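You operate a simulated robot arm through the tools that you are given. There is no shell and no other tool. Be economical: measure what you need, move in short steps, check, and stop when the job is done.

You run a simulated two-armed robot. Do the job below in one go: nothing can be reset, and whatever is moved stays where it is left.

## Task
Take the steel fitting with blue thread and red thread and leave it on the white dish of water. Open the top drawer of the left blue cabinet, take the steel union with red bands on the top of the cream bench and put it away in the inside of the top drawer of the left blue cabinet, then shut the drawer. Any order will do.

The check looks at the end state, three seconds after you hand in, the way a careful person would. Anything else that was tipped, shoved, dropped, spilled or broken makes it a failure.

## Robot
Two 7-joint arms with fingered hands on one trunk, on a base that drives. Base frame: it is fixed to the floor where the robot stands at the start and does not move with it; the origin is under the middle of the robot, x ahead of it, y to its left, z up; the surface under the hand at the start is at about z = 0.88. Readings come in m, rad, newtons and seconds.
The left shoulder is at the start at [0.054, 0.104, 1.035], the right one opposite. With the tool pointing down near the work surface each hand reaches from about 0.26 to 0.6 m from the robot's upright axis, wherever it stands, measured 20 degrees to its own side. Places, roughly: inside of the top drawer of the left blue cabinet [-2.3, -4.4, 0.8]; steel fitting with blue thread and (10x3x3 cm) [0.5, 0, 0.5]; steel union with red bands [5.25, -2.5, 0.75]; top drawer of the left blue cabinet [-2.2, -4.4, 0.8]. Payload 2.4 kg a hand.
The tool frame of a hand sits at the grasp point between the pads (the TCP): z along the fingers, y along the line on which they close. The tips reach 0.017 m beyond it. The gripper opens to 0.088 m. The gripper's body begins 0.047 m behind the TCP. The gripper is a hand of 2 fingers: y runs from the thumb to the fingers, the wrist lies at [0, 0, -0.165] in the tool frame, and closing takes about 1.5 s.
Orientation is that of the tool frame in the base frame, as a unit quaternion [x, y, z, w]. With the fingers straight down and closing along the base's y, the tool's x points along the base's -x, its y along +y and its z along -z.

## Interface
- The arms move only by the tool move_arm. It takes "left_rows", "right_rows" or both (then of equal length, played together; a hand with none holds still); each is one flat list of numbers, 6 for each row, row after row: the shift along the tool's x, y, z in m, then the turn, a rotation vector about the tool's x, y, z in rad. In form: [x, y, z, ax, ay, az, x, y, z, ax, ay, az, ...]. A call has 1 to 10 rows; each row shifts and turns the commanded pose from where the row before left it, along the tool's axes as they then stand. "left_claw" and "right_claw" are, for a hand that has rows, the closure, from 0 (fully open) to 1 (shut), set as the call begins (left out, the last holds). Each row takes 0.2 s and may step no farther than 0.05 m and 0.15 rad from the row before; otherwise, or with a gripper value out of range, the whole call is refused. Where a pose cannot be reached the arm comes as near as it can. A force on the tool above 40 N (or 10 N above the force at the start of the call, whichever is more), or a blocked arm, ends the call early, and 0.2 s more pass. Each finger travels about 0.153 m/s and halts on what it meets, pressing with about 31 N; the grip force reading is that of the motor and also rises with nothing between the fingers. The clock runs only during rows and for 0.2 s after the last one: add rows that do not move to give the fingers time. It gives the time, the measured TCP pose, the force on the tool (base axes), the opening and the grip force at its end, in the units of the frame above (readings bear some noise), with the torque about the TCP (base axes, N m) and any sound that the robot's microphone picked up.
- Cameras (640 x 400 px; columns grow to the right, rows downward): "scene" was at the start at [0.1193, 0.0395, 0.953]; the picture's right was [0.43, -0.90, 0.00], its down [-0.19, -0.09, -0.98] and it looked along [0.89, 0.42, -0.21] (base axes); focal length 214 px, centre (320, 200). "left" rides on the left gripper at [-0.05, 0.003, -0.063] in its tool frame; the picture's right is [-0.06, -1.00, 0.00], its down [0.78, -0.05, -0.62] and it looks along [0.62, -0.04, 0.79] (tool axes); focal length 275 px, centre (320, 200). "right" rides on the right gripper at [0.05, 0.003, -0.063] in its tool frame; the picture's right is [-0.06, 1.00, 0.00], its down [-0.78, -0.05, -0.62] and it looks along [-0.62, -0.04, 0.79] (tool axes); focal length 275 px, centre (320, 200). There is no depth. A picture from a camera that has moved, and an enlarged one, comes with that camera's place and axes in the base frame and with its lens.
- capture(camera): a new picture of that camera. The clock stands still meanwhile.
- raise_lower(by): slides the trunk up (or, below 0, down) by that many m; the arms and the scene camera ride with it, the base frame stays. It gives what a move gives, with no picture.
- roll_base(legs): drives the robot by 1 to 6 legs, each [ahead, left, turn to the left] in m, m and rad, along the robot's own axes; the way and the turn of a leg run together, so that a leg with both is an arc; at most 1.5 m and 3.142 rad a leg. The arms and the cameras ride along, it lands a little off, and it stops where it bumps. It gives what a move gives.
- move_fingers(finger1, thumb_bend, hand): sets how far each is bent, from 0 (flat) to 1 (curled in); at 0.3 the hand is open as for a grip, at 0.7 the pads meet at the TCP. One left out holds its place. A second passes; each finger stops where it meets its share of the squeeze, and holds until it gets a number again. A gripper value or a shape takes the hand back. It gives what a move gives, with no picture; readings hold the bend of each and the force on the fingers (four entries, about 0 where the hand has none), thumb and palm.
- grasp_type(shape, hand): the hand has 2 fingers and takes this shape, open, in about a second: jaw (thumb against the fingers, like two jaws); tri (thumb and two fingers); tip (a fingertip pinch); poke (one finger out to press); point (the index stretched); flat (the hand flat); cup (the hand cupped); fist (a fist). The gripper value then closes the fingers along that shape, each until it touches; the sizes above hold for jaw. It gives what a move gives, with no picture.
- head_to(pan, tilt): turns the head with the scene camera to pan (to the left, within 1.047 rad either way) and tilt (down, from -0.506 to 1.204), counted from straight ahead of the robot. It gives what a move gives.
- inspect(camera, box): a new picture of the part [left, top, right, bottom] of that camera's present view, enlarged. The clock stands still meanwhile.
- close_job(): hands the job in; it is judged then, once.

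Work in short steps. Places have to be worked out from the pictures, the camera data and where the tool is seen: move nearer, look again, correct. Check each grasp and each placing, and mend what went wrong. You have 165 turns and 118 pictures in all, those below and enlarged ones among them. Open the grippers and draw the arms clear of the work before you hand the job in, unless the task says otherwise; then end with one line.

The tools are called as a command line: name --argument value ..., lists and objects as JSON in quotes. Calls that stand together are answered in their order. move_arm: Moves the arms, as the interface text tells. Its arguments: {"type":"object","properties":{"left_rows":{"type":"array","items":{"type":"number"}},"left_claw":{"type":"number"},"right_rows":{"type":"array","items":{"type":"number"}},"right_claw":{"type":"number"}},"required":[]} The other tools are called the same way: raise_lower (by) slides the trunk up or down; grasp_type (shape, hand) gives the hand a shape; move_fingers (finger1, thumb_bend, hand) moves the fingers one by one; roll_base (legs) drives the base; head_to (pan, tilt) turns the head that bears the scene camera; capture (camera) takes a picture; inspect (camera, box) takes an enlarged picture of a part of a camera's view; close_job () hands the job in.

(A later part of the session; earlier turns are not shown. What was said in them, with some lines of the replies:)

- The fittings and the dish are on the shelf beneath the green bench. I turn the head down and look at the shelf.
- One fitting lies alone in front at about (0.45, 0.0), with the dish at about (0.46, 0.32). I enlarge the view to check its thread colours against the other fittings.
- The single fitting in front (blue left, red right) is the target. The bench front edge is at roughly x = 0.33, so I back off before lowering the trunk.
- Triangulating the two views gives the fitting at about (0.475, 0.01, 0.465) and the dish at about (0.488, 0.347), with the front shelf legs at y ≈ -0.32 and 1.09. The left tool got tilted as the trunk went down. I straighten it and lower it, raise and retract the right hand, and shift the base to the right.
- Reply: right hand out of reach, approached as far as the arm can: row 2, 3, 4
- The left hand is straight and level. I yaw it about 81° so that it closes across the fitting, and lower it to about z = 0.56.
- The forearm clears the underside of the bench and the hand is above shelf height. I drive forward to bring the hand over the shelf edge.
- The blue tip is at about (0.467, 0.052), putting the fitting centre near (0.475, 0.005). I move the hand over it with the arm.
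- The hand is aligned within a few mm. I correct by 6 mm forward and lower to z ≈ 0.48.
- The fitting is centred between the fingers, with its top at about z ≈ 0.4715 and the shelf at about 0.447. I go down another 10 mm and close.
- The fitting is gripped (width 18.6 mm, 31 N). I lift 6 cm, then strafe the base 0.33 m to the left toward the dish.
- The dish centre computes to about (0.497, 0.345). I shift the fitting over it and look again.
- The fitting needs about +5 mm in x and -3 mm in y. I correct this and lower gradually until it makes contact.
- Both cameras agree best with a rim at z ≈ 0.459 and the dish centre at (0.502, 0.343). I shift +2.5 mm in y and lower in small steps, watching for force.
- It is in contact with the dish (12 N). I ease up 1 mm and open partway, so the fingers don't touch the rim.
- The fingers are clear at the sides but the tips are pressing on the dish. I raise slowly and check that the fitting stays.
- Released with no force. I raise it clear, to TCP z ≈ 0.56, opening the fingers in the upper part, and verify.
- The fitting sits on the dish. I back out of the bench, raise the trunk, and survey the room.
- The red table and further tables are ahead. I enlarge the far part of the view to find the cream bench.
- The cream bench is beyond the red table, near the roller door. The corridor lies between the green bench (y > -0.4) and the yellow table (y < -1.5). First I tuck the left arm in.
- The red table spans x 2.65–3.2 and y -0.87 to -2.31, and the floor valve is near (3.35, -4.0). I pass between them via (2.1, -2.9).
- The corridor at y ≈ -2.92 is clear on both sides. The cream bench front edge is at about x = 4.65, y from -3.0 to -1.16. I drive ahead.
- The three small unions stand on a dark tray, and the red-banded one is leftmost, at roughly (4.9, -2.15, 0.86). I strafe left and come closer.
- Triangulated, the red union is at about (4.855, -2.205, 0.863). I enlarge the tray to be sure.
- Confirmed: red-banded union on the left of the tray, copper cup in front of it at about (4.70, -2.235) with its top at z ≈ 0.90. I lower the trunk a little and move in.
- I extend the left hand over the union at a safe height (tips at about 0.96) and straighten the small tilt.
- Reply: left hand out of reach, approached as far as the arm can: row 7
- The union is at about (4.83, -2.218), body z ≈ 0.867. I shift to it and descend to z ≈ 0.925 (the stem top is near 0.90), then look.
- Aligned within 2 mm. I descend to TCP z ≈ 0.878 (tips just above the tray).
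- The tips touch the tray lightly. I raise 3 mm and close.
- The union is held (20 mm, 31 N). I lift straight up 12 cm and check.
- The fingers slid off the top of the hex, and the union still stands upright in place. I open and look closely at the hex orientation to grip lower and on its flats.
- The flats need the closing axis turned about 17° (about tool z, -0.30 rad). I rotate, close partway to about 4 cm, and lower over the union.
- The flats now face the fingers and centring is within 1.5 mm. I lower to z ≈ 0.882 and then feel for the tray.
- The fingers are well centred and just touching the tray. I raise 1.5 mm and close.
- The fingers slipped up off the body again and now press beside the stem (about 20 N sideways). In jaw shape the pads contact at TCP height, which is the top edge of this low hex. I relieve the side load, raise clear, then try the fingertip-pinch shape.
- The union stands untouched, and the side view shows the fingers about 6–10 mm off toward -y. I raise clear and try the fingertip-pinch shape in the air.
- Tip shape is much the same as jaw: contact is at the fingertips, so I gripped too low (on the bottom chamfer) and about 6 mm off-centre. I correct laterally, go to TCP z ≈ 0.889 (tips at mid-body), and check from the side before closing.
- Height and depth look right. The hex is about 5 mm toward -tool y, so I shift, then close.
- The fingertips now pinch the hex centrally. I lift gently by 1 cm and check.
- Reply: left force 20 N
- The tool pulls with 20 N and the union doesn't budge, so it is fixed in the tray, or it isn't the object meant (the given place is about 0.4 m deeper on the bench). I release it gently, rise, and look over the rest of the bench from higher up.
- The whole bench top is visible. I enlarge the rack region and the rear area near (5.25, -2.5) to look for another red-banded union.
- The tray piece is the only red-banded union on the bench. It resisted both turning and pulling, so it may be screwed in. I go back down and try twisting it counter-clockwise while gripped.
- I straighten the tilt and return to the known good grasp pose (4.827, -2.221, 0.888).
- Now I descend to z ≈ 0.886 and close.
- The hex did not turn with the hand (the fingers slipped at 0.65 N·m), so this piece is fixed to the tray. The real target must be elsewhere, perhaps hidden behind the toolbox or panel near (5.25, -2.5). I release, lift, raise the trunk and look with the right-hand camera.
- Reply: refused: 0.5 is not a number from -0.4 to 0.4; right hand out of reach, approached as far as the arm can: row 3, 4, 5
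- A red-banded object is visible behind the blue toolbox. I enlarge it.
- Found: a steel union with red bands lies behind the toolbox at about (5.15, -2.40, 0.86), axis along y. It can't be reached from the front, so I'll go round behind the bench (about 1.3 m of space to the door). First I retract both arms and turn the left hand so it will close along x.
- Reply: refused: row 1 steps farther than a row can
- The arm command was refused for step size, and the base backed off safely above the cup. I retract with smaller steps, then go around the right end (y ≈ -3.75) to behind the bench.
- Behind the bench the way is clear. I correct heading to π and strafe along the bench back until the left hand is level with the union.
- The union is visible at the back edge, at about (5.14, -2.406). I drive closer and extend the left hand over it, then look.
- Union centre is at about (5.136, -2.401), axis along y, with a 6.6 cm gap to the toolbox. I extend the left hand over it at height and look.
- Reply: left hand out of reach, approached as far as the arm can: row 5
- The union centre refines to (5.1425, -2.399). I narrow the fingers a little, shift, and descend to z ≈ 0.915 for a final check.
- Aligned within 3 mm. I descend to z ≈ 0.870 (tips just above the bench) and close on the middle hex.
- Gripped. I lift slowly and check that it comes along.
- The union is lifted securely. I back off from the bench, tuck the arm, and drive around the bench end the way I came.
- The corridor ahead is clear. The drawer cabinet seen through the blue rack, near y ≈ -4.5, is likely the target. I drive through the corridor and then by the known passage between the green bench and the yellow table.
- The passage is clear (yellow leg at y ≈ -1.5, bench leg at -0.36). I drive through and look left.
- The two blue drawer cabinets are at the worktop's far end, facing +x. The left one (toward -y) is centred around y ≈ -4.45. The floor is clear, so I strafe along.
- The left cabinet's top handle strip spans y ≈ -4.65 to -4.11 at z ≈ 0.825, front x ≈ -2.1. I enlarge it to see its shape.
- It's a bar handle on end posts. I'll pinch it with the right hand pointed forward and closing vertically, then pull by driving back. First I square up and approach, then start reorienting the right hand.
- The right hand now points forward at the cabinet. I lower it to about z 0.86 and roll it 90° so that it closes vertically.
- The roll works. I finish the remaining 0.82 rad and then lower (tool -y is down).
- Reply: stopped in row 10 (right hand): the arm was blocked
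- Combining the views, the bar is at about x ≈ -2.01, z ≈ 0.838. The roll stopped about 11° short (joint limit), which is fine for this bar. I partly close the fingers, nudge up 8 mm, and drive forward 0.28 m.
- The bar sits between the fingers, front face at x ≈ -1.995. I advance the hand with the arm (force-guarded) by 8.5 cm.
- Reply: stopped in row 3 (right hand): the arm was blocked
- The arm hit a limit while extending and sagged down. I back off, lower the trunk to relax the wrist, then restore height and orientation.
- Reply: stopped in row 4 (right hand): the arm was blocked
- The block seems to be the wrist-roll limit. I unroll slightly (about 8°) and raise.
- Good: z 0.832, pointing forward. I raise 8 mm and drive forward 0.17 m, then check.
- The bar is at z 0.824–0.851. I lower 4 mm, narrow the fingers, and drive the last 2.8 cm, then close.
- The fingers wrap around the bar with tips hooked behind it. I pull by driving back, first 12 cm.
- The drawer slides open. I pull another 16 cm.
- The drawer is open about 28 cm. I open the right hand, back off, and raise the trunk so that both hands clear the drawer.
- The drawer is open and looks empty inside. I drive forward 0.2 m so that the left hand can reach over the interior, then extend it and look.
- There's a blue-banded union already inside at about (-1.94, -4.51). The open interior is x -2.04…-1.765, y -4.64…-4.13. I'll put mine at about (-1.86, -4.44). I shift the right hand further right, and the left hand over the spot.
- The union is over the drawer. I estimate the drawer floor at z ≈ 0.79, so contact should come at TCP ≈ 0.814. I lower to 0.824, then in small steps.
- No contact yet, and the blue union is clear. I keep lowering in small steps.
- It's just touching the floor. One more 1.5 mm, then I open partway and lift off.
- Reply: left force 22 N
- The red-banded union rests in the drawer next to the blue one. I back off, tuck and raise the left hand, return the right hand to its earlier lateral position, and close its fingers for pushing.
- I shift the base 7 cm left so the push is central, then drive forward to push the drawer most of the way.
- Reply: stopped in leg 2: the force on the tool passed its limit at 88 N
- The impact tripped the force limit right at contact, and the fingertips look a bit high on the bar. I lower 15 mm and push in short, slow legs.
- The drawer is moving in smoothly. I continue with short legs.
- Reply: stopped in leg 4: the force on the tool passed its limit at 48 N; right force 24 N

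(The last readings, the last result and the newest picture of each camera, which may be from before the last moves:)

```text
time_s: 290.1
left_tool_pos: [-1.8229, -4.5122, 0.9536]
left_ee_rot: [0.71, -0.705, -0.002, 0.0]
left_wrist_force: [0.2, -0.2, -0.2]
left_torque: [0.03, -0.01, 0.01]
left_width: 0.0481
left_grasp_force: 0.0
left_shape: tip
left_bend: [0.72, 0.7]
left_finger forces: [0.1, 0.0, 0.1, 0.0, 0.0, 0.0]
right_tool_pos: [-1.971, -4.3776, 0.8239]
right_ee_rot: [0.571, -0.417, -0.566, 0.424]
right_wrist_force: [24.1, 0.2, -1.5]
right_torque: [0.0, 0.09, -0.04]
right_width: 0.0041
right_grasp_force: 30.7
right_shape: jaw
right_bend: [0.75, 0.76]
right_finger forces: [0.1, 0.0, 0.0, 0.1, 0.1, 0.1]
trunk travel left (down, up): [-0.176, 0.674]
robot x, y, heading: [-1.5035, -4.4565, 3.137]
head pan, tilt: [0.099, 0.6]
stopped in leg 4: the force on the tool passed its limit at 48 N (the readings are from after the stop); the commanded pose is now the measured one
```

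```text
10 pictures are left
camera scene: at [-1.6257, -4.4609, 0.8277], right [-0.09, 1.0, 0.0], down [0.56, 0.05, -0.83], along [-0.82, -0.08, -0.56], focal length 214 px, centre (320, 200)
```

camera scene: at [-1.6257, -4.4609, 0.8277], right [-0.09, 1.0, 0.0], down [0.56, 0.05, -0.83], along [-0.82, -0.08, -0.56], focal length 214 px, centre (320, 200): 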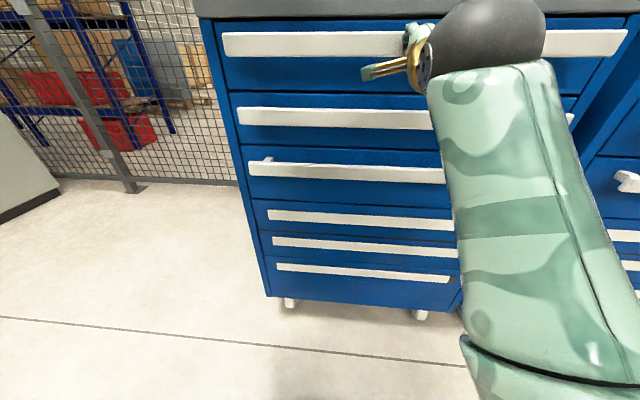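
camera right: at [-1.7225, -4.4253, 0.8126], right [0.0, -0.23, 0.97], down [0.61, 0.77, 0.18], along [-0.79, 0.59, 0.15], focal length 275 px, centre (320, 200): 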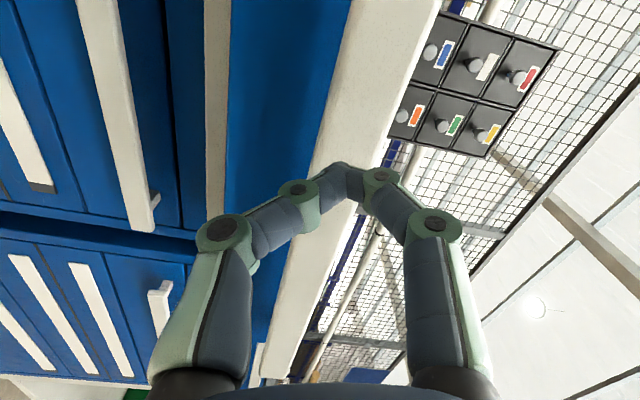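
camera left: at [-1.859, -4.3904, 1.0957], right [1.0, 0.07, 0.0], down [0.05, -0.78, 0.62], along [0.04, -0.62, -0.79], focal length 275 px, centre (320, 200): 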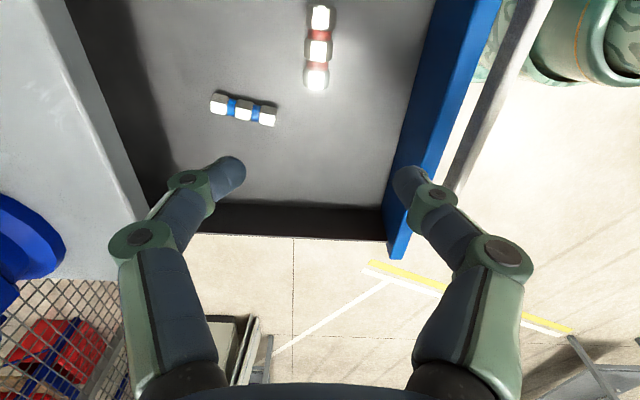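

The drawer hit its stop (48 N) and looks shut. I back off and check it from a distance.

roll_base --legs '[[-0.5, 0, 0]]'

raise_lower --by 0.13

head_to --pan 0 --tilt 0.35

capture --camera "scene"

```text
time_s: 293.1
left_tool_pos: [-1.3303, -4.5153, 0.9521]
left_ee_rot: [0.712, -0.702, -0.001, -0.001]
left_wrist_force: [-0.1, 0.8, -0.1]
left_torque: [0.02, 0.01, 0.0]
left_width: 0.048
left_grasp_force: 0.2
left_shape: tip
left_bend: [0.72, 0.7]
left_finger forces: [0.0, 0.0, 0.0, 0.0, 0.1, 0.0]
right_tool_pos: [-1.479, -4.3801, 0.8235]
right_ee_rot: [0.573, -0.415, -0.564, 0.425]
right_wrist_force: [0.7, -0.4, -1.0]
right_torque: [0.0, 0.02, 0.03]
right_width: 0.0005
right_grasp_force: 30.9
right_shape: jaw
right_bend: [0.73, 0.74]
right_finger forces: [0.0, 0.0, 0.0, 0.1, 0.0, 0.1]
trunk travel left (down, up): [-0.176, 0.674]
robot x, y, heading: [-1.0065, -4.4574, -3.142]
head pan, tilt: [0.099, 0.6]
```

```text
time_s: 294.6
left_tool_pos: [-1.3303, -4.5147, 1.0819]
left_ee_rot: [0.712, -0.702, -0.001, -0.001]
left_wrist_force: [0.1, 0.2, 0.5]
left_torque: [0.0, 0.01, 0.01]
left_width: 0.0481
left_grasp_force: 0.1
left_shape: tip
left_bend: [0.72, 0.7]
left_finger forces: [0.1, 0.1, 0.1, 0.0, 0.0, 0.1]
right_tool_pos: [-1.4781, -4.3796, 0.9553]
right_ee_rot: [0.572, -0.412, -0.568, 0.425]
right_wrist_force: [0.5, 0.0, 0.2]
right_torque: [-0.01, 0.01, 0.02]
right_width: 0.0005
right_grasp_force: 31.2
right_shape: jaw
right_bend: [0.73, 0.74]
right_finger forces: [0.1, 0.0, 0.0, 0.1, 0.0, 0.0]
trunk travel left (down, up): [-0.306, 0.544]
robot x, y, heading: [-1.0072, -4.4559, -3.14]
head pan, tilt: [0.099, 0.6]
```

```text
time_s: 295.4
left_tool_pos: [-1.3299, -4.5151, 1.0829]
left_ee_rot: [0.712, -0.702, -0.001, -0.001]
left_wrist_force: [0.9, -0.2, 0.1]
left_torque: [0.0, 0.02, -0.01]
left_width: 0.0481
left_grasp_force: 0.0
left_shape: tip
left_bend: [0.72, 0.7]
left_finger forces: [0.0, 0.0, 0.1, 0.0, 0.1, 0.1]
right_tool_pos: [-1.4787, -4.3792, 0.955]
right_ee_rot: [0.573, -0.412, -0.568, 0.424]
right_wrist_force: [-0.6, 0.2, 0.5]
right_torque: [-0.03, -0.03, 0.0]
right_width: 0.0005
right_grasp_force: 31.0
right_shape: jaw
right_bend: [0.73, 0.74]
right_finger forces: [0.0, 0.0, 0.0, 0.0, 0.0, 0.0]
trunk travel left (down, up): [-0.306, 0.544]
robot x, y, heading: [-1.0051, -4.4518, -3.143]
head pan, tilt: [0.0, 0.351]
```

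```text
9 pictures are left
camera scene: at [-1.1315, -4.4536, 0.9796], right [0.0, 1.0, 0.0], down [0.34, 0.0, -0.94], along [-0.94, 0.0, -0.34], focal length 214 px, centre (320, 200)
```

scene: 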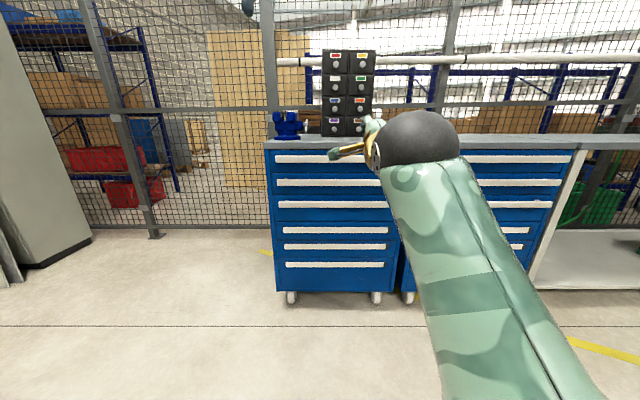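

The drawer appears flush. I open both grippers and enlarge for a final check of the drawer.

move_arm --left_rows '[0, 0, 0, 0, 0, 0, 0, 0, 0, 0, 0, 0, 0, 0, 0, 0, 0, 0]' --right_rows '[-0.04, 0, 0, 0, 0, 0, -0.04, 0, 0, 0, 0, 0, -0.04, 0, 0, 0, 0, 0]' --left_claw 0 --right_claw 0

inspect --camera "scene" --box '[250, 120, 450, 245]'

```text
time_s: 296.2
left_tool_pos: [-1.3297, -4.5157, 1.0833]
left_ee_rot: [0.712, -0.702, -0.002, -0.001]
left_wrist_force: [-0.1, -0.8, -0.2]
left_torque: [-0.01, -0.01, -0.02]
left_width: 0.0878
left_grasp_force: 0.0
left_shape: tip
left_bend: [0.3, 0.3]
left_finger forces: [0.1, 0.1, 0.1, 0.0, 0.0, 0.0]
right_tool_pos: [-1.4788, -4.2673, 0.9899]
right_ee_rot: [0.573, -0.415, -0.563, 0.427]
right_wrist_force: [-0.4, 0.7, -0.6]
right_torque: [0.01, -0.01, -0.02]
right_width: 0.088
right_grasp_force: 0.0
right_shape: jaw
right_bend: [0.3, 0.3]
right_finger forces: [0.0, 0.0, 0.0, 0.0, 0.0, 0.0]
trunk travel left (down, up): [-0.306, 0.544]
robot x, y, heading: [-1.0087, -4.4531, -3.142]
head pan, tilt: [0.0, 0.351]
```

```text
3.20 times, centred on (350, 182) of scene
camera zoom: at [-1.1315, -4.4535, 0.9797], right [0.0, 1.0, 0.0], down [0.34, 0.0, -0.94], along [-0.94, 0.0, -0.34], focal length 686 px, centre (224, 256)
```

zoom: 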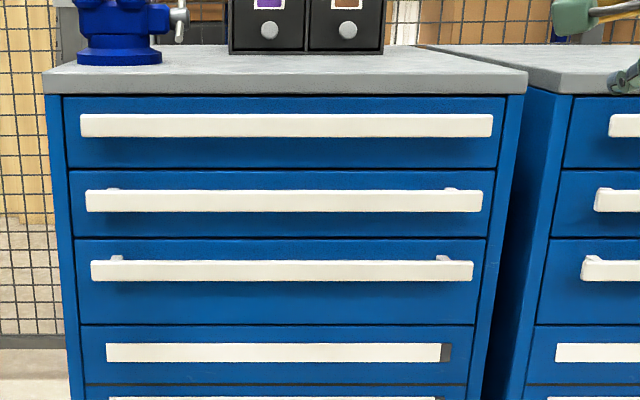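

The drawer is fully shut, the grippers are open and the arms are clear. The last check of the fitting showed it resting on the dish. I hand in.

close_job

```text
The job is handed in.
```

The fitting with blue and red threads is on the white dish of water. The red-banded steel union is in the top drawer of the left blue cabinet, next to a blue-banded one that was already there, and the drawer is shut. I first gripped a red-banded piece fixed to the tray on the cream bench by mistake; it didn't move, and the right union was behind the toolbox.
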